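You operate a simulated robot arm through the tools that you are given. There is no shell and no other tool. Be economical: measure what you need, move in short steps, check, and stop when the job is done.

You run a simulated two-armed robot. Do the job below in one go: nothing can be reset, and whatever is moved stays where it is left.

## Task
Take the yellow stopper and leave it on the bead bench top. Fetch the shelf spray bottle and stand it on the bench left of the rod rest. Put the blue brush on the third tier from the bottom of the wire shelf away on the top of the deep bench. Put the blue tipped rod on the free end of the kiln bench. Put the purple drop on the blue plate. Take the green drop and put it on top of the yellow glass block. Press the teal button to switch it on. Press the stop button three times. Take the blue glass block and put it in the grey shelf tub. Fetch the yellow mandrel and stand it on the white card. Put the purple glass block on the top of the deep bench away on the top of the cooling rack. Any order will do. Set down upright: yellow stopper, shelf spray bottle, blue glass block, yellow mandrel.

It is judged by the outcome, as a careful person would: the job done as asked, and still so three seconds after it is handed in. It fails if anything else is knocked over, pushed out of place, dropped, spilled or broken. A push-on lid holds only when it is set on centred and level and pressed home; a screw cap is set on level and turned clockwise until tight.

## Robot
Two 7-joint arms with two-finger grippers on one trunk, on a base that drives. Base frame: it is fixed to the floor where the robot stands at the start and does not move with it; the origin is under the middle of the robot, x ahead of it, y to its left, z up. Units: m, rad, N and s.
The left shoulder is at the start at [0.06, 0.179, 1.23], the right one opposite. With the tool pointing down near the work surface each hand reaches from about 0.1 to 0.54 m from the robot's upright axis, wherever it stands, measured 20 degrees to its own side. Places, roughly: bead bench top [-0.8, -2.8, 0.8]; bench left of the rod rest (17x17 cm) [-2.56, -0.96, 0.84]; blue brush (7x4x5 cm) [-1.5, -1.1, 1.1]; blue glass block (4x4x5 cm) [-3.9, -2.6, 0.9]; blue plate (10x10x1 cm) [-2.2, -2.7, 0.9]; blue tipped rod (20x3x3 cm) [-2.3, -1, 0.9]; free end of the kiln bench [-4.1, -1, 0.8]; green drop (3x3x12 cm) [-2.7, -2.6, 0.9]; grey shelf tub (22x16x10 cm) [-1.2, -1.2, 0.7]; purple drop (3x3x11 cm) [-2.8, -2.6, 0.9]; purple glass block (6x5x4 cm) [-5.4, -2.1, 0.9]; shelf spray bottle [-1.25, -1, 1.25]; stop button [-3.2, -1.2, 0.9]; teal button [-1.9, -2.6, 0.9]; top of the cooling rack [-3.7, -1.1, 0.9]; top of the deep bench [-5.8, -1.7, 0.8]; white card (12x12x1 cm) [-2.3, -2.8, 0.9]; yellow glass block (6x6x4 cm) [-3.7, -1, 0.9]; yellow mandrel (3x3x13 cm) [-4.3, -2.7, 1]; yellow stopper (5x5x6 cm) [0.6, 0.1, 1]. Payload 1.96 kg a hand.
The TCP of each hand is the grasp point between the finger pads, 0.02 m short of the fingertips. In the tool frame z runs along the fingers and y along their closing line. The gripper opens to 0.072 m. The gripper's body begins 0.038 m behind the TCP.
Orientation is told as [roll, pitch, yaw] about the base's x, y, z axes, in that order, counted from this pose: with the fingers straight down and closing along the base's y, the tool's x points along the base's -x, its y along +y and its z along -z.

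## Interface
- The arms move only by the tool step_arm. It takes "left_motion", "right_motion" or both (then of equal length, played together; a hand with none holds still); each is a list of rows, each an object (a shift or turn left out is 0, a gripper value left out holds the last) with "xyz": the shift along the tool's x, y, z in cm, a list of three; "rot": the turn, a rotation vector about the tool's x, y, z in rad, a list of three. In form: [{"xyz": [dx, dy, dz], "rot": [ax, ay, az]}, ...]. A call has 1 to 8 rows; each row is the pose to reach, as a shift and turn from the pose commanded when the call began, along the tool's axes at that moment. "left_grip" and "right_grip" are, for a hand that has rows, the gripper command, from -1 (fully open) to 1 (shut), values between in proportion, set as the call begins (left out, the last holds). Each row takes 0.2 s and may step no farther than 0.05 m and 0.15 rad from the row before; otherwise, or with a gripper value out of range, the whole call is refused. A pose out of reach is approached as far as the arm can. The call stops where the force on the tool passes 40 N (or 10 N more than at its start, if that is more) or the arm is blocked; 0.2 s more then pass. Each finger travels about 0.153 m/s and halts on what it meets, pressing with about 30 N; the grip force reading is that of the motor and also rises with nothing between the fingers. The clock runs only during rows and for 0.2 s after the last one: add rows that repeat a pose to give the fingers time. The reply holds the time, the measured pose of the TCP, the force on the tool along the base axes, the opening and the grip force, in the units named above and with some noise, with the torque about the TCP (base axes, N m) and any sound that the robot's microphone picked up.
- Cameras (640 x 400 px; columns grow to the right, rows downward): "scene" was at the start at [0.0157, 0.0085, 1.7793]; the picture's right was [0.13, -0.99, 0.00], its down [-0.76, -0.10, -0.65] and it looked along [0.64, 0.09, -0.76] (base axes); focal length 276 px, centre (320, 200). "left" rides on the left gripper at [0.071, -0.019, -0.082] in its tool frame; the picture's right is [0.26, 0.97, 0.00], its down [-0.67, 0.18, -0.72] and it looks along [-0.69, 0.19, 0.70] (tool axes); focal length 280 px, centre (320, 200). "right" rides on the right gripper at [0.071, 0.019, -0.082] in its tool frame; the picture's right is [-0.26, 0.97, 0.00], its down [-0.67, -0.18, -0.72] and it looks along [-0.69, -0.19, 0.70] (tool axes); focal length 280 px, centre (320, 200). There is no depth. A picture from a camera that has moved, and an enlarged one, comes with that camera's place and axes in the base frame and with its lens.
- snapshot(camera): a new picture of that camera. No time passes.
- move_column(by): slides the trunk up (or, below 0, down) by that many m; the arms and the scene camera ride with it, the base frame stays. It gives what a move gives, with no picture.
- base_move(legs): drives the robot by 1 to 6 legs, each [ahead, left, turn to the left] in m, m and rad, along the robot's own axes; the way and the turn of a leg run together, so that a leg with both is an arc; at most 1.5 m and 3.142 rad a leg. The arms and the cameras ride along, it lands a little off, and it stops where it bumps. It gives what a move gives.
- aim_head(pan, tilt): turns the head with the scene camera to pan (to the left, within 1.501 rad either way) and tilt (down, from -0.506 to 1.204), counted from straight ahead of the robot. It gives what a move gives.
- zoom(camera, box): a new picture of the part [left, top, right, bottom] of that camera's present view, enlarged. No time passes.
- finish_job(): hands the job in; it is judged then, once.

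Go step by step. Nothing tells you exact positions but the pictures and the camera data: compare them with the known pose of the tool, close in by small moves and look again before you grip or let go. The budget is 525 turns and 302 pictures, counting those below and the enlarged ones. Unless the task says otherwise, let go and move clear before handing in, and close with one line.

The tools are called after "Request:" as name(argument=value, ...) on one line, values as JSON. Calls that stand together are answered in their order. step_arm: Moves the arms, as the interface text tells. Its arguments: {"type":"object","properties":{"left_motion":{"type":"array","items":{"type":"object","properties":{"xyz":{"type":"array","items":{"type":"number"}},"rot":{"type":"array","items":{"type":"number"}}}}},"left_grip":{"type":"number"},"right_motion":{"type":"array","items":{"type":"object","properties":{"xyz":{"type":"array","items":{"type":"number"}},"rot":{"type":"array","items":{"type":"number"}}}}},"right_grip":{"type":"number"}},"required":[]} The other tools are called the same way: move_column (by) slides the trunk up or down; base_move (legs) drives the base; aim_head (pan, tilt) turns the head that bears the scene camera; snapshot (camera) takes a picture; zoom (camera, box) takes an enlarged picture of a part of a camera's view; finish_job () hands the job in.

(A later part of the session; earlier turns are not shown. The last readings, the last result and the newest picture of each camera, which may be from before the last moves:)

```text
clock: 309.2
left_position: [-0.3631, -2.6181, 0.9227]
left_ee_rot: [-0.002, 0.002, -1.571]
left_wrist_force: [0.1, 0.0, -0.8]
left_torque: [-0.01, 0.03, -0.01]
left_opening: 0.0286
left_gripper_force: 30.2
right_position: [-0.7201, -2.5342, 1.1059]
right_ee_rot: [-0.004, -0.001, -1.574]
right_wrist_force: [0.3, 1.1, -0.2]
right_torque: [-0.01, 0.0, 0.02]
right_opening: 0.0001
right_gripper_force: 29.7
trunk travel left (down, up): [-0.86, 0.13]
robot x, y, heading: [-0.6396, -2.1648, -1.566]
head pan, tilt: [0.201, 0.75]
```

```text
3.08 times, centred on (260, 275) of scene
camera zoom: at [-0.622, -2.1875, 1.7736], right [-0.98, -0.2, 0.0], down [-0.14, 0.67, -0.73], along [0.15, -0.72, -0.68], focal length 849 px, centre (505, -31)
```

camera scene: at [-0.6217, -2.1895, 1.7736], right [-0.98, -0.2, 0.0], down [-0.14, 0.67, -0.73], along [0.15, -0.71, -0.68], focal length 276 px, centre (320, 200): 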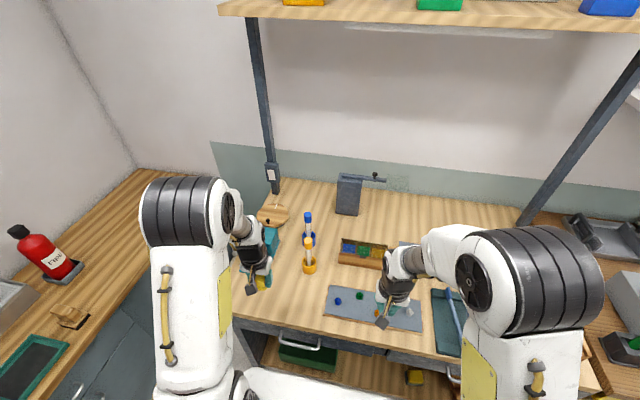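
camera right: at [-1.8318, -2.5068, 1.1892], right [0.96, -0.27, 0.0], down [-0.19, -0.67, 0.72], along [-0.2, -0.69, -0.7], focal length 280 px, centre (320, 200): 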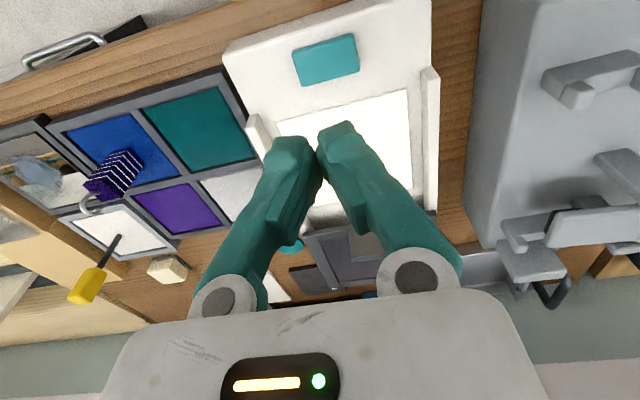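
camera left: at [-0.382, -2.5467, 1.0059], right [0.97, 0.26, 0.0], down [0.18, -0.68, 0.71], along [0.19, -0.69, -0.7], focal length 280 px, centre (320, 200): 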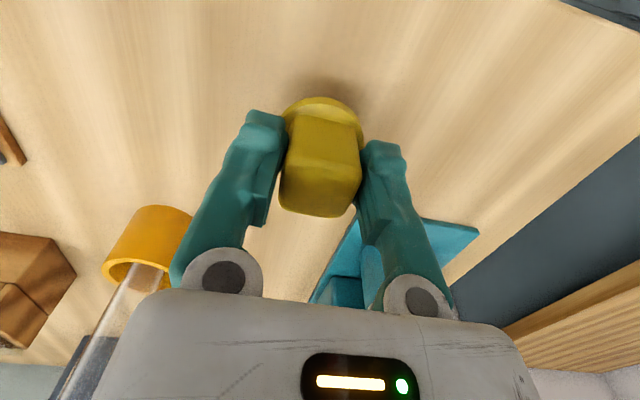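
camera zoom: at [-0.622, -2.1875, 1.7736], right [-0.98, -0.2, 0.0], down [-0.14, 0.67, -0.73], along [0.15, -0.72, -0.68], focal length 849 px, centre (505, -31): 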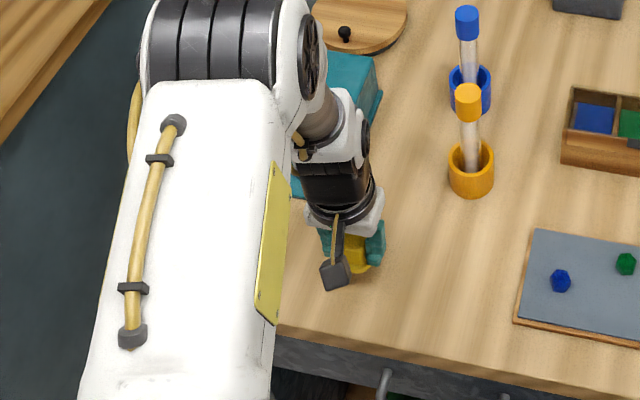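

Request:
step_arm(left_motion=[{"xyz": [0, 0, 0.5]}, {"xyz": [0, 0, 1.0]}, {"xyz": [0, 0, 1.5]}, {"xyz": [0, 0, 2.0]}, {"xyz": [0, 0, 2.5]}, {"xyz": [0, 0, 3.0]}, {"xyz": [0, 0, 3.5]}])

```text
clock: 310.7
left_position: [-0.3644, -2.6162, 0.8942]
left_ee_rot: [-0.001, -0.005, -1.569]
left_wrist_force: [-0.7, 5.0, 21.2]
left_torque: [0.21, 0.02, -0.03]
left_opening: 0.0286
left_gripper_force: 30.8
right_position: [-0.7218, -2.5309, 1.1075]
right_ee_rot: [-0.001, -0.004, -1.573]
right_wrist_force: [-0.2, 0.3, 0.5]
right_torque: [-0.01, 0.0, 0.03]
right_opening: 0.0
right_gripper_force: 29.8
trunk travel left (down, up): [-0.86, 0.13]
robot x, y, heading: [-0.6375, -2.1636, -1.567]
head pan, tilt: [0.201, 0.75]
stopped in row 7 (left hand): the force on the tool passed its limit at 57 N (the readings are from after the stop); the commanded pose is now the measured one
```

Request:
step_arm(left_motion=[{"xyz": [0, 0, -0.15]}, {"xyz": [0, 0, -0.15]}])

Request:
step_arm(left_motion=[{"xyz": [0, 0, 0]}, {"xyz": [0, 0, 0]}, {"xyz": [0, 0, 0]}], left_grip=-0.3)

Request:
step_arm(left_motion=[{"xyz": [0, 0, -2]}, {"xyz": [0, 0, -5]}, {"xyz": [0, 0, -9]}, {"xyz": [0, 0, -13]}, {"xyz": [3, 0, -16]}, {"xyz": [6, 0, -19]}])

Request:
snapshot(camera="left")

```text
clock: 311.3
left_position: [-0.3645, -2.6154, 0.8938]
left_ee_rot: [0.001, -0.003, -1.57]
left_wrist_force: [-0.4, 3.7, 14.4]
left_torque: [0.17, -0.01, 0.0]
left_opening: 0.0285
left_gripper_force: 29.7
right_position: [-0.7213, -2.5311, 1.1081]
right_ee_rot: [-0.003, -0.002, -1.572]
right_wrist_force: [0.4, -0.5, -0.1]
right_torque: [-0.01, -0.01, 0.01]
right_opening: 0.0
right_gripper_force: 29.6
trunk travel left (down, up): [-0.86, 0.13]
robot x, y, heading: [-0.6396, -2.1632, -1.567]
head pan, tilt: [0.201, 0.75]
```

```text
clock: 312.1
left_position: [-0.363, -2.6188, 0.8928]
left_ee_rot: [0.0, -0.001, -1.57]
left_wrist_force: [-0.2, 0.7, 0.6]
left_torque: [-0.03, 0.05, -0.02]
left_opening: 0.0467
left_gripper_force: 0.0
right_position: [-0.7202, -2.5336, 1.1065]
right_ee_rot: [-0.004, -0.001, -1.574]
right_wrist_force: [0.1, 0.7, -0.1]
right_torque: [0.0, 0.01, 0.02]
right_opening: 0.0001
right_gripper_force: 29.4
trunk travel left (down, up): [-0.86, 0.13]
robot x, y, heading: [-0.6407, -2.1636, -1.567]
head pan, tilt: [0.201, 0.75]
```

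```text
clock: 313.5
left_position: [-0.3648, -2.554, 1.0839]
left_ee_rot: [0.001, -0.002, -1.57]
left_wrist_force: [-0.4, -0.9, 1.0]
left_torque: [-0.01, 0.0, -0.03]
left_opening: 0.0468
left_gripper_force: 0.0
right_position: [-0.7207, -2.5322, 1.1061]
right_ee_rot: [-0.005, -0.003, -1.572]
right_wrist_force: [-0.3, 0.2, 1.1]
right_torque: [0.0, -0.01, -0.03]
right_opening: 0.0
right_gripper_force: 29.8
trunk travel left (down, up): [-0.86, 0.13]
robot x, y, heading: [-0.6382, -2.1657, -1.57]
head pan, tilt: [0.201, 0.75]
```

```text
141 pictures are left
camera left: at [-0.3842, -2.4837, 1.1666], right [0.96, 0.26, 0.0], down [0.18, -0.67, 0.72], along [0.19, -0.69, -0.7], focal length 280 px, centre (320, 200)
```

left: 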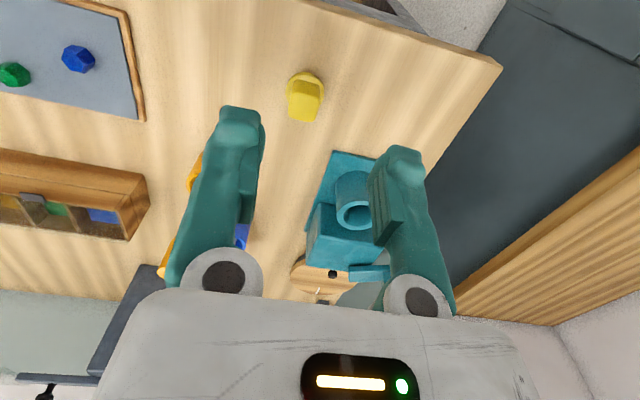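

Request:
zoom(camera="left", box=[240, 40, 380, 150])

```text
3.64 times, centred on (310, 95) of left
camera zoom: at [-0.3842, -2.4837, 1.1666], right [0.96, 0.26, 0.0], down [0.18, -0.67, 0.72], along [0.19, -0.69, -0.7], focal length 1020 px, centre (356, 582)
```

zoom: 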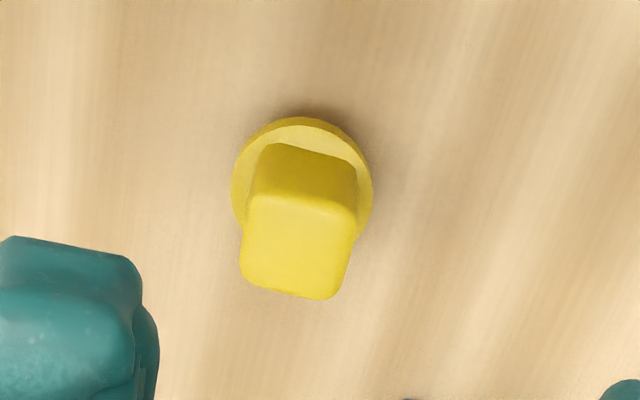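

The stopper stands upright on the bead bench. Next I'll collect the green drop with the left hand; sliding west.

Request:
base_move(legs=[[-0.15, 0, 0], [0, -1.15, 0], [0, -1.13, 0]])

Request:
snapshot(camera="left")

```text
clock: 325.7
left_position: [-2.6504, -2.413, 1.0823]
left_ee_rot: [-0.001, -0.001, -1.581]
left_wrist_force: [-0.1, 0.6, -0.5]
left_torque: [-0.02, -0.01, -0.01]
left_opening: 0.0467
left_gripper_force: 0.1
right_position: [-3.0059, -2.3865, 1.1071]
right_ee_rot: [-0.002, -0.002, -1.583]
right_wrist_force: [-0.1, 0.9, 0.1]
right_torque: [0.02, 0.02, 0.02]
right_opening: 0.0002
right_gripper_force: 29.6
trunk travel left (down, up): [-0.86, 0.13]
robot x, y, heading: [-2.9221, -2.0161, -1.577]
head pan, tilt: [0.201, 0.75]
```

```text
139 pictures are left
camera left: at [-2.6687, -2.3414, 1.1657], right [0.97, 0.25, 0.0], down [0.18, -0.68, 0.72], along [0.18, -0.69, -0.7], focal length 280 px, centre (320, 200)
```

left: 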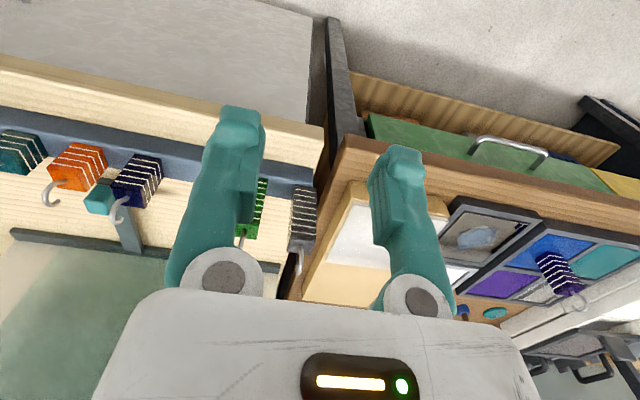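

Request:
base_move(legs=[[0.13, -0.04, 0.005]])

Request:
snapshot(camera="left")

```text
clock: 327.0
left_position: [-2.6903, -2.5399, 1.0822]
left_ee_rot: [-0.002, -0.002, -1.578]
left_wrist_force: [0.0, -0.3, -0.3]
left_torque: [-0.03, 0.02, -0.02]
left_opening: 0.0467
left_gripper_force: 0.1
right_position: [-3.0462, -2.5144, 1.1076]
right_ee_rot: [-0.005, -0.006, -1.577]
right_wrist_force: [0.8, 0.5, -0.2]
right_torque: [-0.02, 0.0, 0.03]
right_opening: 0.0
right_gripper_force: 29.7
trunk travel left (down, up): [-0.86, 0.13]
robot x, y, heading: [-2.9622, -2.1471, -1.576]
head pan, tilt: [0.201, 0.75]
```

```text
138 pictures are left
camera left: at [-2.7083, -2.4685, 1.1662], right [0.97, 0.26, 0.0], down [0.18, -0.67, 0.72], along [0.18, -0.69, -0.7], focal length 280 px, centre (320, 200)
```

left: 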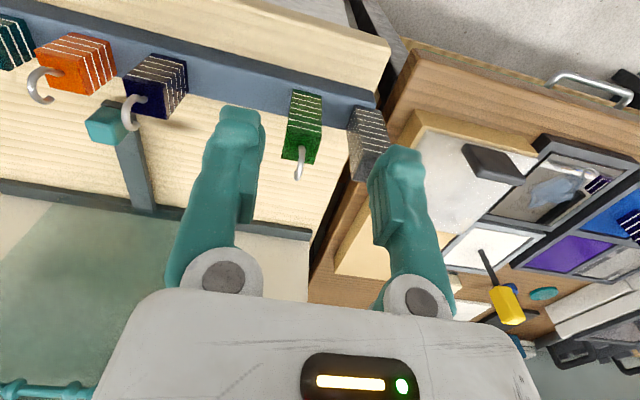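

Request:
step_arm(left_motion=[{"xyz": [-3, 0, 1]}, {"xyz": [-6, 0, 3]}, {"xyz": [-6.8, 0, 5]}])

Request:
snapshot(camera="left")

```text
clock: 327.8
left_position: [-2.6896, -2.6108, 1.0314]
left_ee_rot: [-0.001, -0.001, -1.576]
left_wrist_force: [0.1, -1.2, 0.2]
left_torque: [0.0, 0.0, 0.0]
left_opening: 0.047
left_gripper_force: 0.0
right_position: [-3.045, -2.5171, 1.1056]
right_ee_rot: [-0.003, -0.001, -1.58]
right_wrist_force: [-0.2, -0.4, 0.0]
right_torque: [0.0, 0.03, -0.01]
right_opening: 0.0
right_gripper_force: 29.6
trunk travel left (down, up): [-0.86, 0.13]
robot x, y, heading: [-2.9602, -2.145, -1.572]
head pan, tilt: [0.201, 0.75]
```

```text
137 pictures are left
camera left: at [-2.7083, -2.5392, 1.1154], right [0.97, 0.26, 0.0], down [0.18, -0.68, 0.72], along [0.18, -0.69, -0.7], focal length 280 px, centre (320, 200)
```

left: 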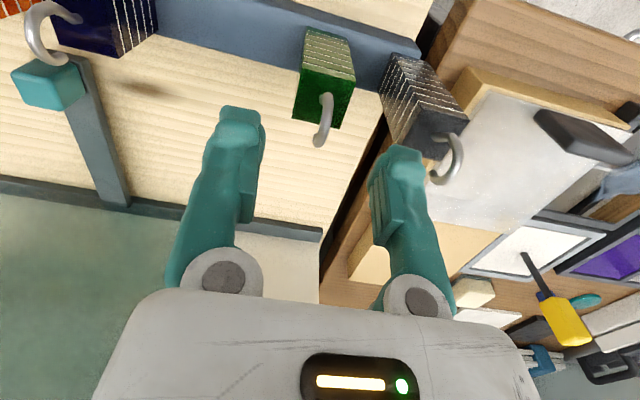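

Green's top is at (-2.686, -2.620, 0.937), with the grey one about 4 cm further east. I'll narrow the fingers and descend.

Request:
step_arm(left_motion=[{"xyz": [-0.9, 0.2, 2]}, {"xyz": [-0.9, 0.2, 4.5]}, {"xyz": [-0.9, 0.2, 5.5]}], left_grip=-0.17)

Request:
snapshot(camera="left")

```text
clock: 328.6
left_position: [-2.6878, -2.6172, 0.977]
left_ee_rot: [-0.001, 0.001, -1.579]
left_wrist_force: [-0.8, 0.3, -0.5]
left_torque: [0.01, 0.02, 0.0]
left_opening: 0.0421
left_gripper_force: 0.1
right_position: [-3.0455, -2.5154, 1.1074]
right_ee_rot: [-0.003, -0.002, -1.578]
right_wrist_force: [-0.6, 0.4, -0.1]
right_torque: [-0.01, 0.01, 0.0]
right_opening: 0.0
right_gripper_force: 29.9
trunk travel left (down, up): [-0.86, 0.13]
robot x, y, heading: [-2.9608, -2.1453, -1.576]
head pan, tilt: [0.201, 0.75]
```

```text
136 pictures are left
camera left: at [-2.7064, -2.5465, 1.0604], right [0.97, 0.26, 0.0], down [0.18, -0.68, 0.72], along [0.18, -0.69, -0.7], focal length 280 px, centre (320, 200)
```

left: 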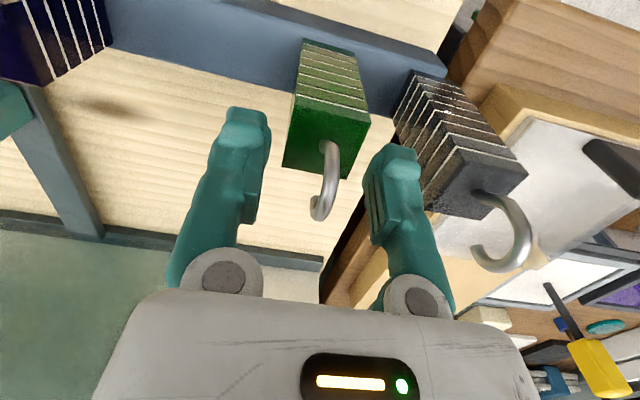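

Request:
step_arm(left_motion=[{"xyz": [-0.4, 0.4, 2]}, {"xyz": [-0.4, 0.4, 3.6]}, {"xyz": [-0.4, 0.4, 4.2]}, {"xyz": [-0.4, 0.4, 4.2]}])

Request:
snapshot(camera="left")

```text
clock: 329.6
left_position: [-2.6854, -2.6234, 0.9403]
left_ee_rot: [0.004, -0.012, -1.578]
left_wrist_force: [-0.6, 7.0, 30.6]
left_torque: [0.33, 0.09, -0.03]
left_opening: 0.0424
left_gripper_force: 0.0
right_position: [-3.0468, -2.5127, 1.1082]
right_ee_rot: [-0.002, -0.004, -1.578]
right_wrist_force: [0.4, -1.4, -0.7]
right_torque: [0.02, -0.01, 0.0]
right_opening: 0.0002
right_gripper_force: 29.7
trunk travel left (down, up): [-0.86, 0.13]
robot x, y, heading: [-2.9595, -2.1461, -1.573]
head pan, tilt: [0.201, 0.75]
stopped in row 4 (left hand): the force on the tool passed its limit at 44 N (the readings are from after the stop); the commanded pose is now the measured one
```

```text
135 pictures are left
camera left: at [-2.7036, -2.5511, 1.0224], right [0.97, 0.26, 0.0], down [0.18, -0.67, 0.72], along [0.19, -0.7, -0.69], focal length 280 px, centre (320, 200)
```

left: 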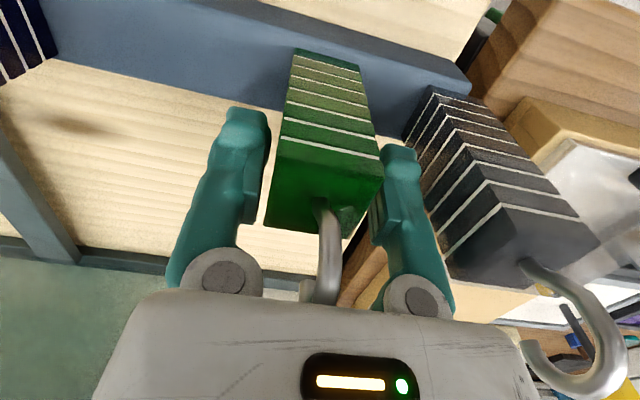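

The hook touched the palm, so I'll back up 3 mm and close; the fingers overlap the body by over 2 cm.

Request:
step_arm(left_motion=[{"xyz": [0, 0, -0.3], "rot": [0, 0.01, 0]}, {"xyz": [0, 0, -0.3], "rot": [0, 0.01, 0]}])

Request:
step_arm(left_motion=[{"xyz": [0, 0, 0]}, {"xyz": [0, 0, 0]}, {"xyz": [0, 0, 0]}], left_grip=1)

Request:
step_arm(left_motion=[{"xyz": [0, 0, -2]}, {"xyz": [0, 0, -5]}, {"xyz": [0, 0, -9]}, {"xyz": [0, 0, -13]}, {"xyz": [0, 0, -17]}])

Request:
snapshot(camera="left")

```text
clock: 330.2
left_position: [-2.6843, -2.6223, 0.9399]
left_ee_rot: [0.003, 0.002, -1.579]
left_wrist_force: [-1.5, 1.8, 10.5]
left_torque: [0.05, 0.01, 0.04]
left_opening: 0.0421
left_gripper_force: 0.1
right_position: [-3.047, -2.5143, 1.1074]
right_ee_rot: [-0.005, -0.003, -1.579]
right_wrist_force: [0.1, -0.1, -0.9]
right_torque: [0.03, 0.01, 0.0]
right_opening: 0.0
right_gripper_force: 29.6
trunk travel left (down, up): [-0.86, 0.13]
robot x, y, heading: [-2.9595, -2.1449, -1.574]
head pan, tilt: [0.201, 0.75]
```

```text
clock: 331.0
left_position: [-2.685, -2.6214, 0.9395]
left_ee_rot: [0.002, 0.001, -1.578]
left_wrist_force: [-4.1, 0.1, 10.0]
left_torque: [0.07, 0.43, 0.04]
left_opening: 0.029
left_gripper_force: 29.8
right_position: [-3.047, -2.5143, 1.1071]
right_ee_rot: [-0.002, 0.0, -1.58]
right_wrist_force: [-0.2, -0.6, 0.8]
right_torque: [0.0, -0.02, -0.01]
right_opening: 0.0
right_gripper_force: 30.0
trunk travel left (down, up): [-0.86, 0.13]
robot x, y, heading: [-2.9574, -2.147, -1.575]
head pan, tilt: [0.201, 0.75]
```

```text
clock: 332.2
left_position: [-2.6857, -2.6213, 1.1092]
left_ee_rot: [0.003, 0.004, -1.574]
left_wrist_force: [-0.7, -0.3, -1.6]
left_torque: [-0.04, 0.01, 0.0]
left_opening: 0.0291
left_gripper_force: 30.5
right_position: [-3.0466, -2.5146, 1.1064]
right_ee_rot: [-0.004, -0.001, -1.58]
right_wrist_force: [0.4, -0.5, -0.5]
right_torque: [-0.02, 0.01, -0.03]
right_opening: 0.0
right_gripper_force: 29.8
trunk travel left (down, up): [-0.86, 0.13]
robot x, y, heading: [-2.9605, -2.1467, -1.569]
head pan, tilt: [0.201, 0.75]
```

```text
134 pictures are left
camera left: at [-2.7039, -2.5513, 1.1933], right [0.97, 0.26, 0.0], down [0.18, -0.68, 0.71], along [0.18, -0.69, -0.7], focal length 280 px, centre (320, 200)
```

left: 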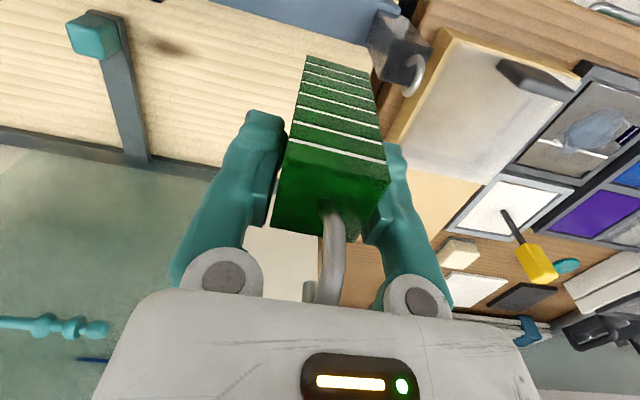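

Green drop held. I'll pull the left hand back and up, then go west for the blue glass block.

Request:
step_arm(left_motion=[{"xyz": [3, 0, -3]}, {"xyz": [6, 0, -6]}, {"xyz": [10, 0, -8]}, {"xyz": [14, 0, -9]}], right_motion=[{"xyz": [0, 0, 0]}, {"xyz": [0, 0, 0]}, {"xyz": [0, 0, 0]}, {"xyz": [0, 0, 0]}], right_grip=-0.8)

Request:
base_move(legs=[[-0.12, 0, 0], [0, -0.86, 0]])

Request:
snapshot(camera="right")

Request:
snapshot(camera="scene")

```text
clock: 333.2
left_position: [-2.6827, -2.4804, 1.2035]
left_ee_rot: [0.001, 0.001, -1.577]
left_wrist_force: [0.8, 1.0, -2.2]
left_torque: [0.0, -0.01, -0.02]
left_opening: 0.029
left_gripper_force: 30.3
right_position: [-3.0463, -2.5135, 1.1067]
right_ee_rot: [-0.003, -0.004, -1.579]
right_wrist_force: [0.7, 0.6, 0.7]
right_torque: [0.01, 0.02, -0.02]
right_opening: 0.0647
right_gripper_force: 0.1
trunk travel left (down, up): [-0.86, 0.13]
robot x, y, heading: [-2.9605, -2.1442, -1.571]
head pan, tilt: [0.201, 0.75]
```

```text
clock: 338.6
left_position: [-3.5419, -2.3615, 1.2017]
left_ee_rot: [0.001, 0.002, -1.567]
left_wrist_force: [-0.1, -0.9, -1.4]
left_torque: [-0.03, 0.01, 0.0]
left_opening: 0.029
left_gripper_force: 29.6
right_position: [-3.9037, -2.3969, 1.1071]
right_ee_rot: [-0.005, -0.002, -1.571]
right_wrist_force: [0.6, 0.1, 0.5]
right_torque: [0.03, 0.0, 0.0]
right_opening: 0.0647
right_gripper_force: 0.0
trunk travel left (down, up): [-0.86, 0.13]
robot x, y, heading: [-3.8252, -2.0205, -1.565]
head pan, tilt: [0.201, 0.75]
```

```text
133 pictures are left
camera right: at [-3.8844, -2.3254, 1.1883], right [0.97, -0.26, 0.0], down [-0.18, -0.67, 0.72], along [-0.19, -0.69, -0.7], focal length 280 px, centre (320, 200)
```

right: 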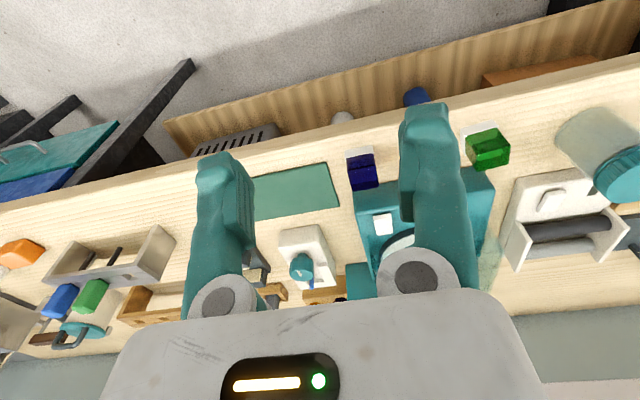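

```text
132 pictures are left
camera scene: at [-3.8064, -2.0492, 1.7736], right [-0.98, -0.2, 0.0], down [-0.14, 0.67, -0.73], along [0.15, -0.72, -0.68], focal length 276 px, centre (320, 200)
```

scene: 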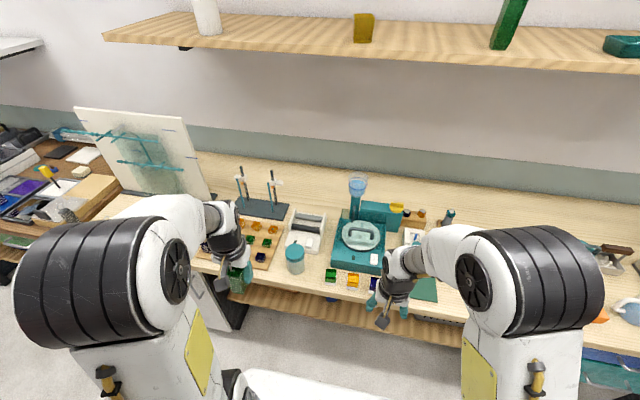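

Request:
zoom(camera="right", box=[320, 130, 420, 200])

Request:
zoom(camera="scene", box=[310, 240, 430, 320])

```text
5.71 times, centred on (370, 165) of right
camera zoom: at [-3.8844, -2.3254, 1.1883], right [0.97, -0.26, 0.0], down [-0.18, -0.67, 0.72], along [-0.19, -0.69, -0.7], focal length 1602 px, centre (34, 400)
```

zoom: 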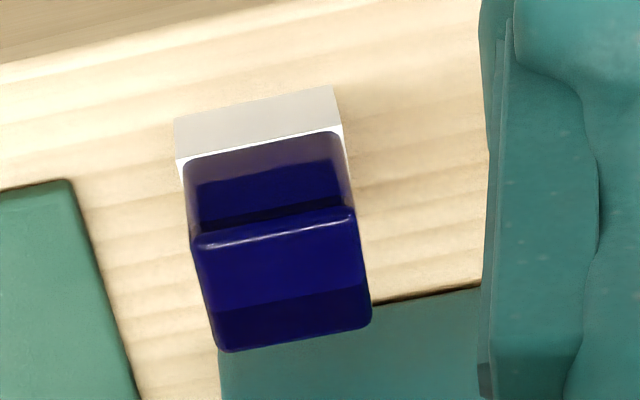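

```text
5.00 times, centred on (370, 280) of scene
camera zoom: at [-3.8064, -2.0492, 1.7736], right [-0.98, -0.2, 0.0], down [-0.14, 0.67, -0.73], along [0.15, -0.72, -0.68], focal length 1380 px, centre (70, -200)
```

zoom: 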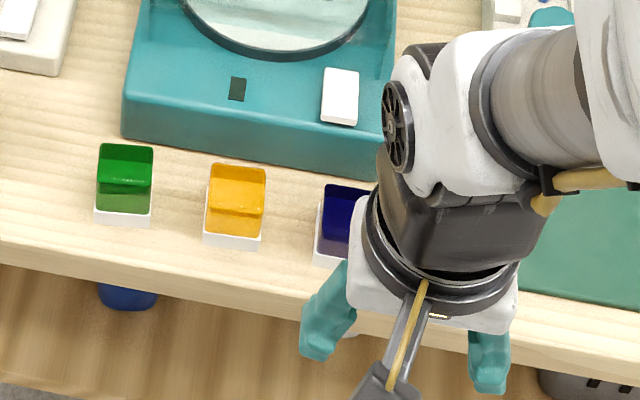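

Request:
base_move(legs=[[0.1, 0, -0.005]])

Request:
step_arm(right_motion=[{"xyz": [-3, 0.5, 3]}, {"xyz": [-6, 0.8, 6]}, {"xyz": [-9, 0.8, 9]}])

Request:
snapshot(camera="right")

```text
clock: 339.8
left_position: [-3.5448, -2.4611, 1.2032]
left_ee_rot: [0.002, 0.002, -1.575]
left_wrist_force: [0.2, 1.0, -1.8]
left_torque: [-0.05, -0.02, -0.02]
left_opening: 0.0292
left_gripper_force: 29.8
right_position: [-3.9062, -2.496, 1.1074]
right_ee_rot: [-0.004, -0.002, -1.577]
right_wrist_force: [-0.7, 0.5, -0.3]
right_torque: [-0.01, -0.04, -0.02]
right_opening: 0.0651
right_gripper_force: 0.3
trunk travel left (down, up): [-0.86, 0.13]
robot x, y, heading: [-3.8262, -2.1226, -1.571]
head pan, tilt: [0.201, 0.75]
```

```text
clock: 340.6
left_position: [-3.5447, -2.4653, 1.2008]
left_ee_rot: [0.0, 0.005, -1.573]
left_wrist_force: [0.7, -0.1, -1.5]
left_torque: [0.0, 0.02, 0.01]
left_opening: 0.0287
left_gripper_force: 29.3
right_position: [-3.8978, -2.589, 1.0155]
right_ee_rot: [-0.003, 0.003, -1.577]
right_wrist_force: [0.8, 0.5, -0.9]
right_torque: [0.03, 0.0, -0.04]
right_opening: 0.0647
right_gripper_force: 0.1
trunk travel left (down, up): [-0.86, 0.13]
robot x, y, heading: [-3.8242, -2.1253, -1.572]
head pan, tilt: [0.201, 0.75]
```

```text
129 pictures are left
camera right: at [-3.8787, -2.5189, 1.0977], right [0.96, -0.27, 0.0], down [-0.18, -0.67, 0.72], along [-0.19, -0.69, -0.7], focal length 280 px, centre (320, 200)
```

right: 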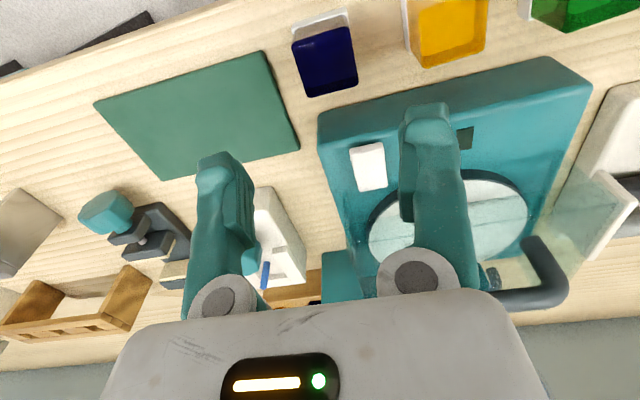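

The block's top is at (-3.895, -2.588, 0.898). Descending to grip it.

Request:
step_arm(right_motion=[{"xyz": [0, 0.3, 4]}, {"xyz": [0, 0.3, 8]}, {"xyz": [0, 0.3, 9.5]}], right_grip=-0.5)

Request:
snapshot(camera="right")

```text
clock: 341.4
left_position: [-3.5446, -2.4614, 1.2016]
left_ee_rot: [0.002, 0.003, -1.574]
left_wrist_force: [-0.4, 0.3, -1.3]
left_torque: [0.0, -0.03, -0.03]
left_opening: 0.0292
left_gripper_force: 30.6
right_position: [-3.8977, -2.5865, 0.9221]
right_ee_rot: [-0.004, -0.001, -1.575]
right_wrist_force: [0.3, -0.2, -0.5]
right_torque: [0.02, -0.02, -0.03]
right_opening: 0.0541
right_gripper_force: 0.0
trunk travel left (down, up): [-0.86, 0.13]
robot x, y, heading: [-3.8255, -2.125, -1.573]
head pan, tilt: [0.201, 0.75]
```

```text
128 pictures are left
camera right: at [-3.8774, -2.5153, 1.0041], right [0.96, -0.27, 0.0], down [-0.18, -0.67, 0.72], along [-0.19, -0.69, -0.7], focal length 280 px, centre (320, 200)
```

right: 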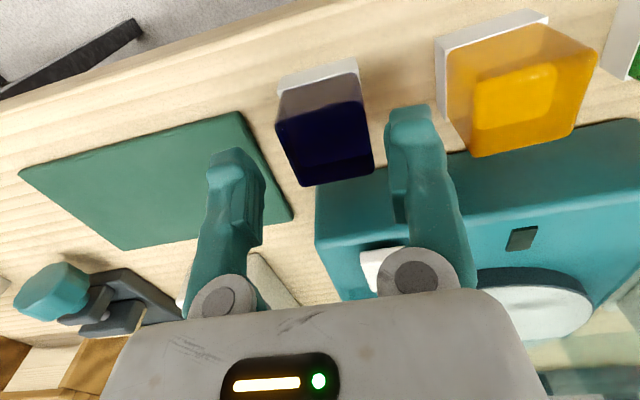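

Request:
step_arm(right_motion=[{"xyz": [0, 0.2, 2]}, {"xyz": [0, 0.2, 3.8]}, {"xyz": [0, 0.2, 3.8]}])

Request:
snapshot(camera="right")

```text
clock: 342.1
left_position: [-3.5448, -2.4622, 1.2021]
left_ee_rot: [0.002, 0.005, -1.575]
left_wrist_force: [-0.3, -0.6, -2.9]
left_torque: [-0.03, 0.01, 0.01]
left_opening: 0.0292
left_gripper_force: 29.7
right_position: [-3.895, -2.5886, 0.8846]
right_ee_rot: [-0.003, -0.005, -1.576]
right_wrist_force: [-0.1, -0.8, 0.2]
right_torque: [-0.03, 0.0, -0.02]
right_opening: 0.054
right_gripper_force: 0.1
trunk travel left (down, up): [-0.86, 0.13]
robot x, y, heading: [-3.8242, -2.1234, -1.568]
head pan, tilt: [0.201, 0.75]
```

```text
127 pictures are left
camera right: at [-3.8744, -2.5166, 0.9658], right [0.96, -0.27, 0.0], down [-0.18, -0.67, 0.72], along [-0.19, -0.69, -0.7], focal length 280 px, centre (320, 200)
```

right: 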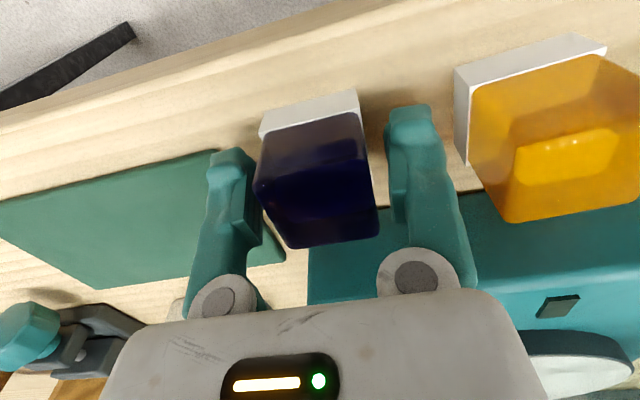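

Request:
step_arm(right_motion=[{"xyz": [0, 0, 0]}, {"xyz": [0, 0, 0]}, {"xyz": [0, 0, 0]}], right_grip=1)

Request:
step_arm(right_motion=[{"xyz": [0, 0, -1]}, {"xyz": [0, 0, -3]}, {"xyz": [0, 0, -5]}])

Request:
snapshot(camera="right")

```text
clock: 342.9
left_position: [-3.5442, -2.4627, 1.2022]
left_ee_rot: [0.0, 0.002, -1.575]
left_wrist_force: [0.8, -0.3, -2.2]
left_torque: [0.01, 0.01, 0.03]
left_opening: 0.0289
left_gripper_force: 30.2
right_position: [-3.8955, -2.5878, 0.8832]
right_ee_rot: [-0.004, -0.001, -1.576]
right_wrist_force: [0.4, -0.3, -0.2]
right_torque: [0.0, -0.01, 0.01]
right_opening: 0.039
right_gripper_force: 29.8
trunk travel left (down, up): [-0.86, 0.13]
robot x, y, heading: [-3.8205, -2.1261, -1.573]
head pan, tilt: [0.201, 0.75]
```

```text
clock: 343.8
left_position: [-3.5443, -2.463, 1.2025]
left_ee_rot: [0.001, 0.004, -1.575]
left_wrist_force: [-0.1, -0.6, -2.1]
left_torque: [-0.02, 0.04, 0.0]
left_opening: 0.0292
left_gripper_force: 29.7
right_position: [-3.8947, -2.5859, 0.9337]
right_ee_rot: [-0.005, -0.003, -1.575]
right_wrist_force: [-0.5, 0.6, -2.5]
right_torque: [-0.01, 0.0, -0.02]
right_opening: 0.039
right_gripper_force: 29.7
trunk travel left (down, up): [-0.86, 0.13]
robot x, y, heading: [-3.8229, -2.1288, -1.575]
head pan, tilt: [0.201, 0.75]
```

```text
126 pictures are left
camera right: at [-3.8738, -2.5154, 1.0156], right [0.96, -0.27, 0.0], down [-0.18, -0.67, 0.72], along [-0.19, -0.69, -0.7], focal length 280 px, centre (320, 200)
```

right: 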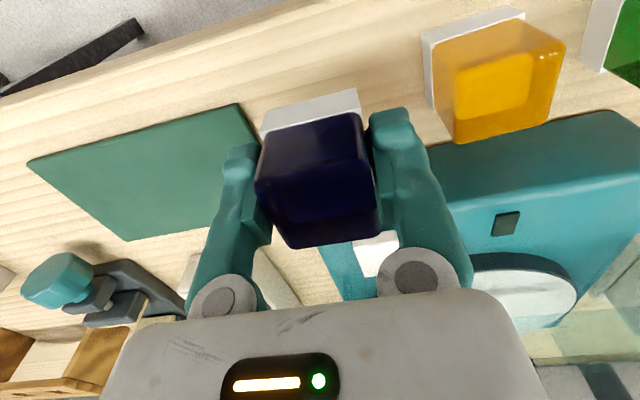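

The block came up with its white base layer as one piece. I'll tuck the arm in and drive east to the south side of the wire shelf.

Request:
step_arm(right_motion=[{"xyz": [0, 0, -4.5]}, {"xyz": [2, -1, -8.5]}, {"xyz": [5, -2, -11.5]}, {"xyz": [8, -3, -14]}, {"xyz": [11, -4, -16]}])

Request:
base_move(legs=[[0.0, 0, 0], [-0.2, 0, 0], [0, 1.3, 0], [0, 1.3, 0]])

```text
clock: 344.9
left_position: [-3.5446, -2.4613, 1.2019]
left_ee_rot: [0.003, 0.001, -1.573]
left_wrist_force: [0.0, -0.6, -2.2]
left_torque: [-0.03, 0.0, 0.01]
left_opening: 0.0292
left_gripper_force: 29.8
right_position: [-3.9332, -2.4752, 1.0936]
right_ee_rot: [-0.004, -0.004, -1.576]
right_wrist_force: [0.2, 0.8, -1.6]
right_torque: [0.01, -0.01, 0.02]
right_opening: 0.0391
right_gripper_force: 29.5
trunk travel left (down, up): [-0.86, 0.13]
robot x, y, heading: [-3.8196, -2.1261, -1.571]
head pan, tilt: [0.201, 0.75]
```

```text
clock: 359.1
left_position: [-0.9461, -2.299, 1.2018]
left_ee_rot: [0.002, 0.003, -1.593]
left_wrist_force: [0.5, -0.4, -2.1]
left_torque: [-0.07, -0.01, -0.04]
left_opening: 0.029
left_gripper_force: 30.2
right_position: [-1.3358, -2.3044, 1.0945]
right_ee_rot: [-0.005, -0.002, -1.596]
right_wrist_force: [0.2, 0.5, -2.4]
right_torque: [-0.02, 0.01, -0.02]
right_opening: 0.0388
right_gripper_force: 29.9
trunk travel left (down, up): [-0.86, 0.13]
robot x, y, heading: [-1.2149, -1.9567, -1.59]
head pan, tilt: [0.201, 0.75]
```

Request:
base_move(legs=[[0, 0, 1.58], [0, 0, 1.58]])

Request:
aim_head(pan=0, tilt=0.7)

Request:
snapshot(camera="scene")

```text
clock: 367.4
left_position: [-1.5176, -1.6376, 1.2029]
left_ee_rot: [0.001, 0.003, 1.632]
left_wrist_force: [-0.4, -0.4, -1.7]
left_torque: [0.02, -0.01, -0.06]
left_opening: 0.0292
left_gripper_force: 30.0
right_position: [-1.1321, -1.5994, 1.0927]
right_ee_rot: [-0.005, -0.003, 1.633]
right_wrist_force: [0.2, 1.0, -1.8]
right_torque: [0.0, 0.01, 0.01]
right_opening: 0.0393
right_gripper_force: 29.7
trunk travel left (down, up): [-0.86, 0.13]
robot x, y, heading: [-1.2201, -1.9513, 1.635]
head pan, tilt: [0.201, 0.75]
```

```text
clock: 368.1
left_position: [-1.5186, -1.6383, 1.2018]
left_ee_rot: [0.003, 0.003, 1.632]
left_wrist_force: [0.0, -1.2, -2.0]
left_torque: [-0.02, 0.02, 0.02]
left_opening: 0.0288
left_gripper_force: 30.1
right_position: [-1.1308, -1.6, 1.0938]
right_ee_rot: [-0.003, -0.003, 1.629]
right_wrist_force: [-0.5, 0.0, -2.1]
right_torque: [-0.03, -0.01, 0.01]
right_opening: 0.039
right_gripper_force: 30.2
trunk travel left (down, up): [-0.86, 0.13]
robot x, y, heading: [-1.2182, -1.9545, 1.631]
head pan, tilt: [0.0, 0.7]
```

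```text
125 pictures are left
camera scene: at [-1.2217, -1.9331, 1.7778], right [1.0, 0.06, 0.0], down [0.04, -0.64, -0.76], along [-0.05, 0.76, -0.64], focal length 276 px, centre (320, 200)
```

scene: 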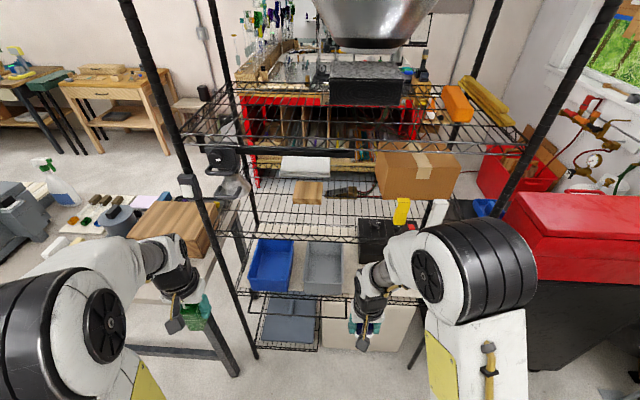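

The grey tub is on the tier at z about 0.65, its opening near (-1.24, -1.17) under the third tier. I'll tuck the left hand back, square up and lower the trunk so the right arm can enter beneath the tier.

Request:
step_arm(left_motion=[{"xyz": [3, 0, -1]}, {"xyz": [6, 0, -2]}, {"xyz": [9, 0, -3]}, {"xyz": [11, 0, -4]}])

Request:
base_move(legs=[[0, 0.1, -0.06]])

Request:
move_column(by=-0.28)

Request:
snapshot(camera="scene")

Request:
snapshot(camera="right")

```text
clock: 369.1
left_position: [-1.5143, -1.7251, 1.2245]
left_ee_rot: [0.0, 0.007, 1.633]
left_wrist_force: [-0.5, 0.2, -2.0]
left_torque: [0.04, -0.02, 0.01]
left_opening: 0.029
left_gripper_force: 29.7
left hand out of reach, approached as far as the arm can: row 3, 4
right_position: [-1.1304, -1.5987, 1.0937]
right_ee_rot: [-0.003, -0.001, 1.631]
right_wrist_force: [-0.7, 0.0, -1.8]
right_torque: [-0.01, -0.02, -0.01]
right_opening: 0.0391
right_gripper_force: 29.8
trunk travel left (down, up): [-0.86, 0.13]
robot x, y, heading: [-1.218, -1.9565, 1.631]
head pan, tilt: [0.0, 0.7]
```

```text
clock: 370.2
left_position: [-1.5993, -1.7121, 1.2256]
left_ee_rot: [0.002, 0.006, 1.573]
left_wrist_force: [1.1, 0.7, -1.7]
left_torque: [0.02, 0.01, 0.04]
left_opening: 0.0291
left_gripper_force: 30.0
right_position: [-1.2062, -1.6077, 1.0922]
right_ee_rot: [-0.003, -0.002, 1.573]
right_wrist_force: [0.2, 0.4, -2.4]
right_torque: [0.0, -0.01, 0.02]
right_opening: 0.0389
right_gripper_force: 30.2
trunk travel left (down, up): [-0.86, 0.13]
robot x, y, heading: [-1.3174, -1.9597, 1.575]
head pan, tilt: [0.0, 0.7]
```

```text
clock: 373.1
left_position: [-1.5993, -1.7121, 0.9435]
left_ee_rot: [0.002, 0.007, 1.575]
left_wrist_force: [0.5, 0.5, -2.0]
left_torque: [0.03, 0.02, -0.03]
left_opening: 0.029
left_gripper_force: 29.5
right_position: [-1.2086, -1.6088, 0.813]
right_ee_rot: [-0.004, -0.002, 1.573]
right_wrist_force: [1.0, 1.0, -2.5]
right_torque: [0.0, -0.01, -0.01]
right_opening: 0.0389
right_gripper_force: 29.5
trunk travel left (down, up): [-0.58, 0.41]
robot x, y, heading: [-1.3186, -1.9625, 1.579]
head pan, tilt: [0.0, 0.7]
```

```text
124 pictures are left
camera scene: at [-1.318, -1.9367, 1.4979], right [1.0, 0.01, 0.0], down [0.0, -0.64, -0.76], along [0.0, 0.76, -0.64], focal length 276 px, centre (320, 200)
```

scene: 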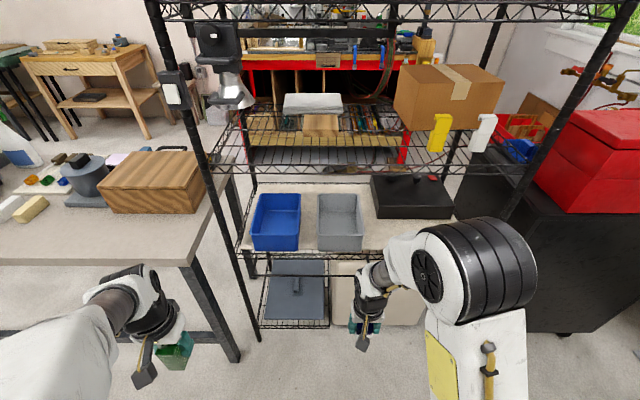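

```text
123 pictures are left
camera right: at [-1.2276, -1.6797, 0.895], right [-0.97, 0.26, 0.0], down [0.18, 0.67, 0.72], along [0.19, 0.69, -0.7], focal length 280 px, centre (320, 200)
```

right: 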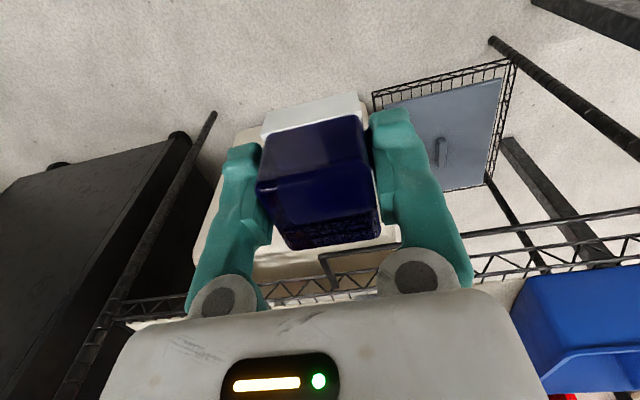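

Request:
zoom(camera="scene", box=[230, 150, 430, 275])

```text
3.20 times, centred on (330, 212) of scene
camera zoom: at [-1.318, -1.9367, 1.4979], right [1.0, 0.01, 0.0], down [0.0, -0.64, -0.76], along [0.0, 0.76, -0.64], focal length 883 px, centre (288, 160)
```

zoom: 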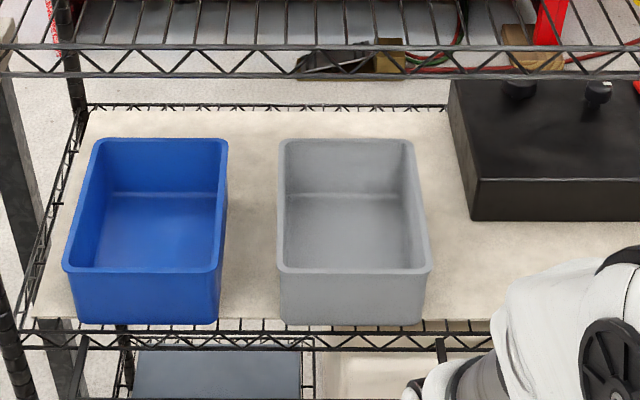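

Refined: the tub's rim is at z about 0.797, x -1.33 to -1.16, y -1.29 to -1.07, floor about 0.705, with the tier rail above at 1.057. A vertical hand is too tall to enter, so I'll go in tilted and straighten up inside the tub.

Request:
base_move(legs=[[0, -0.04, 0]])

Request:
step_arm(right_motion=[{"xyz": [0, 1.5, -0.7], "rot": [0, -0.14, 0]}, {"xyz": [0, 3, -1.4], "rot": [0, -0.28, 0]}, {"xyz": [0, 4.5, -2.1], "rot": [0, -0.42, 0]}, {"xyz": [0, 6, -2.8], "rot": [0, -0.56, 0]}, {"xyz": [0, 7.5, -3.5], "rot": [0, -0.7, 0]}, {"xyz": [0, 7.5, -4], "rot": [0, -0.84, 0]}, {"xyz": [0, 7.5, -4], "rot": [0, -0.98, 0]}, {"xyz": [0, 7.5, -4], "rot": [0, -1.0, 0]}])

Request:
snapshot(camera="scene")

```text
clock: 373.9
left_position: [-1.5584, -1.7126, 0.945]
left_ee_rot: [0.003, 0.005, 1.577]
left_wrist_force: [0.7, -0.5, -1.7]
left_torque: [0.01, 0.02, -0.01]
left_opening: 0.0288
left_gripper_force: 30.2
right_position: [-1.1674, -1.6083, 0.813]
right_ee_rot: [-0.002, -0.002, 1.574]
right_wrist_force: [0.6, 0.7, -1.7]
right_torque: [-0.02, 0.07, -0.01]
right_opening: 0.0393
right_gripper_force: 29.9
trunk travel left (down, up): [-0.58, 0.41]
robot x, y, heading: [-1.2763, -1.9602, 1.576]
head pan, tilt: [0.0, 0.7]
```

```text
clock: 375.7
left_position: [-1.5586, -1.7124, 0.9461]
left_ee_rot: [0.0, 0.006, 1.576]
left_wrist_force: [1.0, 0.2, -2.5]
left_torque: [0.04, 0.01, -0.01]
left_opening: 0.0289
left_gripper_force: 30.2
right_position: [-1.2521, -1.587, 0.8433]
right_ee_rot: [0.004, -1.003, 1.539]
right_wrist_force: [-0.1, 0.1, -3.1]
right_torque: [-0.03, 0.0, 0.0]
right_opening: 0.0392
right_gripper_force: 29.6
right hand out of reach, approached as far as the arm can: row 4, 5, 6, 7, 8
trunk travel left (down, up): [-0.58, 0.41]
robot x, y, heading: [-1.2803, -1.9591, 1.578]
head pan, tilt: [0.0, 0.7]
```

```text
121 pictures are left
camera scene: at [-1.2779, -1.9363, 1.4979], right [1.0, 0.01, 0.0], down [0.0, -0.64, -0.76], along [-0.01, 0.76, -0.64], focal length 276 px, centre (320, 200)
```

scene: 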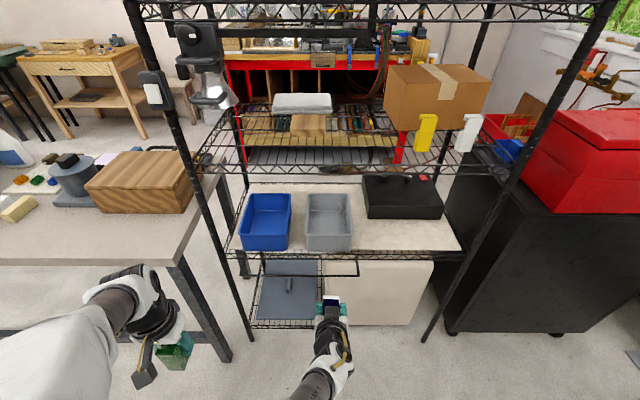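

Request:
base_move(legs=[[0.26, 0, -0.006]])

Request:
step_arm(right_motion=[{"xyz": [-1.0, 0, -0.65]}, {"xyz": [-1.0, 0, -0.65]}])

Request:
snapshot(camera="right")

Request:
snapshot(camera="scene")

```text
clock: 377.6
left_position: [-1.5585, -1.4477, 0.9446]
left_ee_rot: [0.0, 0.007, 1.569]
left_wrist_force: [-0.5, 0.2, -2.2]
left_torque: [0.01, -0.01, -0.03]
left_opening: 0.0288
left_gripper_force: 29.6
right_position: [-1.2503, -1.3248, 0.8424]
right_ee_rot: [-0.011, -1.001, 1.548]
right_wrist_force: [0.3, 0.2, -1.7]
right_torque: [-0.01, -0.01, 0.03]
right_opening: 0.0392
right_gripper_force: 30.0
trunk travel left (down, up): [-0.58, 0.41]
robot x, y, heading: [-1.2784, -1.6996, 1.57]
head pan, tilt: [0.0, 0.7]
```

```text
clock: 378.2
left_position: [-1.5583, -1.4476, 0.944]
left_ee_rot: [0.0, 0.006, 1.568]
left_wrist_force: [0.8, 0.5, -2.2]
left_torque: [0.03, -0.01, -0.02]
left_opening: 0.029
left_gripper_force: 29.8
right_position: [-1.2438, -1.3191, 0.8543]
right_ee_rot: [-0.044, -1.011, 1.553]
right_wrist_force: [0.2, -0.2, -2.1]
right_torque: [-0.04, -0.01, 0.01]
right_opening: 0.0388
right_gripper_force: 29.9
right hand out of reach, approached as far as the arm can: row 1, 2
trunk travel left (down, up): [-0.58, 0.41]
robot x, y, heading: [-1.2773, -1.6958, 1.568]
head pan, tilt: [0.0, 0.7]
```

```text
120 pictures are left
camera right: at [-1.2682, -1.4241, 0.8373], right [-0.96, 0.19, 0.2], down [0.15, -0.26, 0.95], along [0.23, 0.95, 0.22], focal length 280 px, centre (320, 200)
```

right: 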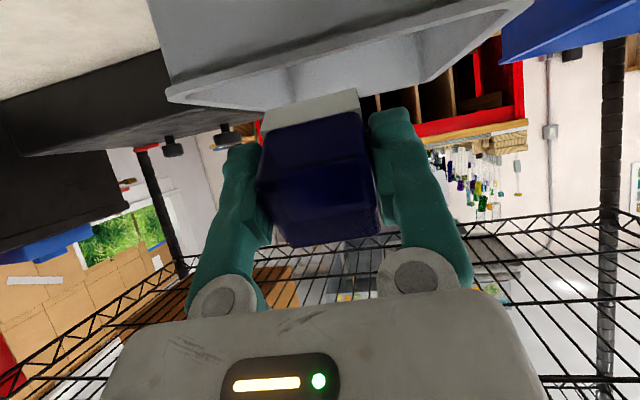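

```text
119 pictures are left
camera scene: at [-1.2789, -1.674, 1.4978], right [1.0, 0.0, 0.0], down [0.0, -0.64, -0.76], along [0.0, 0.76, -0.64], focal length 276 px, centre (320, 200)
```

scene: 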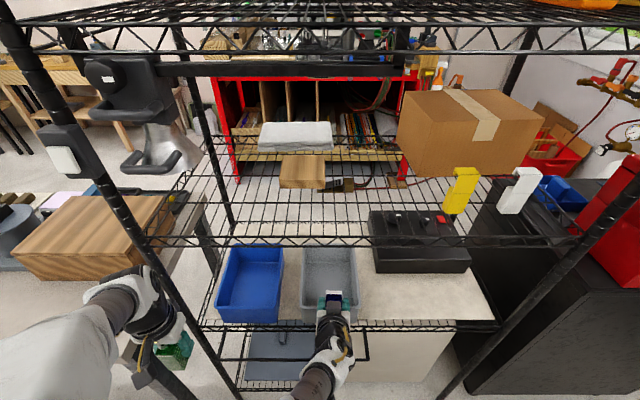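

The rim looks nearer z 0.82, so I need more height. I'll raise the trunk 4.5 cm and flatten the hand a little more before entering.

Request:
move_column(by=0.045)

Request:
step_arm(right_motion=[{"rot": [0, -0.12, 0]}, {"rot": [0.02, -0.24, 0]}, {"rot": [0.02, -0.24, 0]}])

Request:
snapshot(camera="right")

```text
clock: 379.1
left_position: [-1.5581, -1.4481, 0.989]
left_ee_rot: [0.0, 0.006, 1.569]
left_wrist_force: [0.4, -0.1, -2.1]
left_torque: [0.02, 0.0, -0.04]
left_opening: 0.029
left_gripper_force: 30.3
right_position: [-1.243, -1.3191, 0.8992]
right_ee_rot: [-0.04, -1.012, 1.549]
right_wrist_force: [0.8, 0.3, -1.7]
right_torque: [-0.04, 0.01, 0.02]
right_opening: 0.0391
right_gripper_force: 29.6
trunk travel left (down, up): [-0.625, 0.365]
robot x, y, heading: [-1.2797, -1.6969, 1.574]
head pan, tilt: [0.0, 0.7]
```

```text
clock: 379.8
left_position: [-1.5582, -1.4481, 0.9896]
left_ee_rot: [0.0, 0.007, 1.57]
left_wrist_force: [0.0, 0.3, -2.3]
left_torque: [0.03, -0.03, 0.01]
left_opening: 0.0292
left_gripper_force: 30.0
right_position: [-1.2008, -1.3, 0.905]
right_ee_rot: [0.021, -1.241, 1.33]
right_wrist_force: [-0.4, 0.7, -1.9]
right_torque: [-0.02, 0.04, 0.01]
right_opening: 0.0391
right_gripper_force: 29.7
trunk travel left (down, up): [-0.625, 0.365]
robot x, y, heading: [-1.2782, -1.6955, 1.568]
head pan, tilt: [0.0, 0.7]
stopped in row 3 (right hand): the arm was blocked; the commanded pose is now the measured one
```

```text
118 pictures are left
camera right: at [-1.2418, -1.394, 0.8635], right [-0.92, 0.29, 0.25], down [0.08, -0.49, 0.87], along [0.38, 0.82, 0.43], focal length 280 px, centre (320, 200)
```

right: 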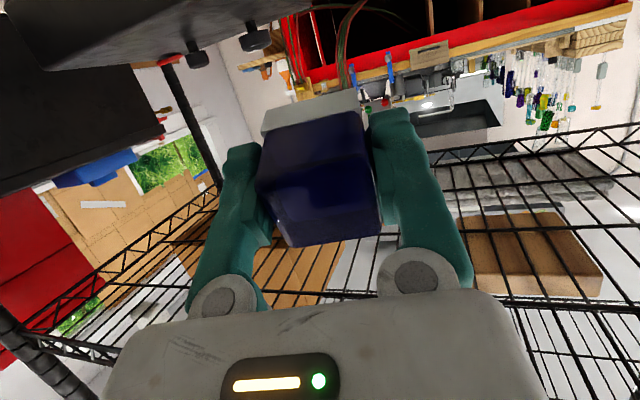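

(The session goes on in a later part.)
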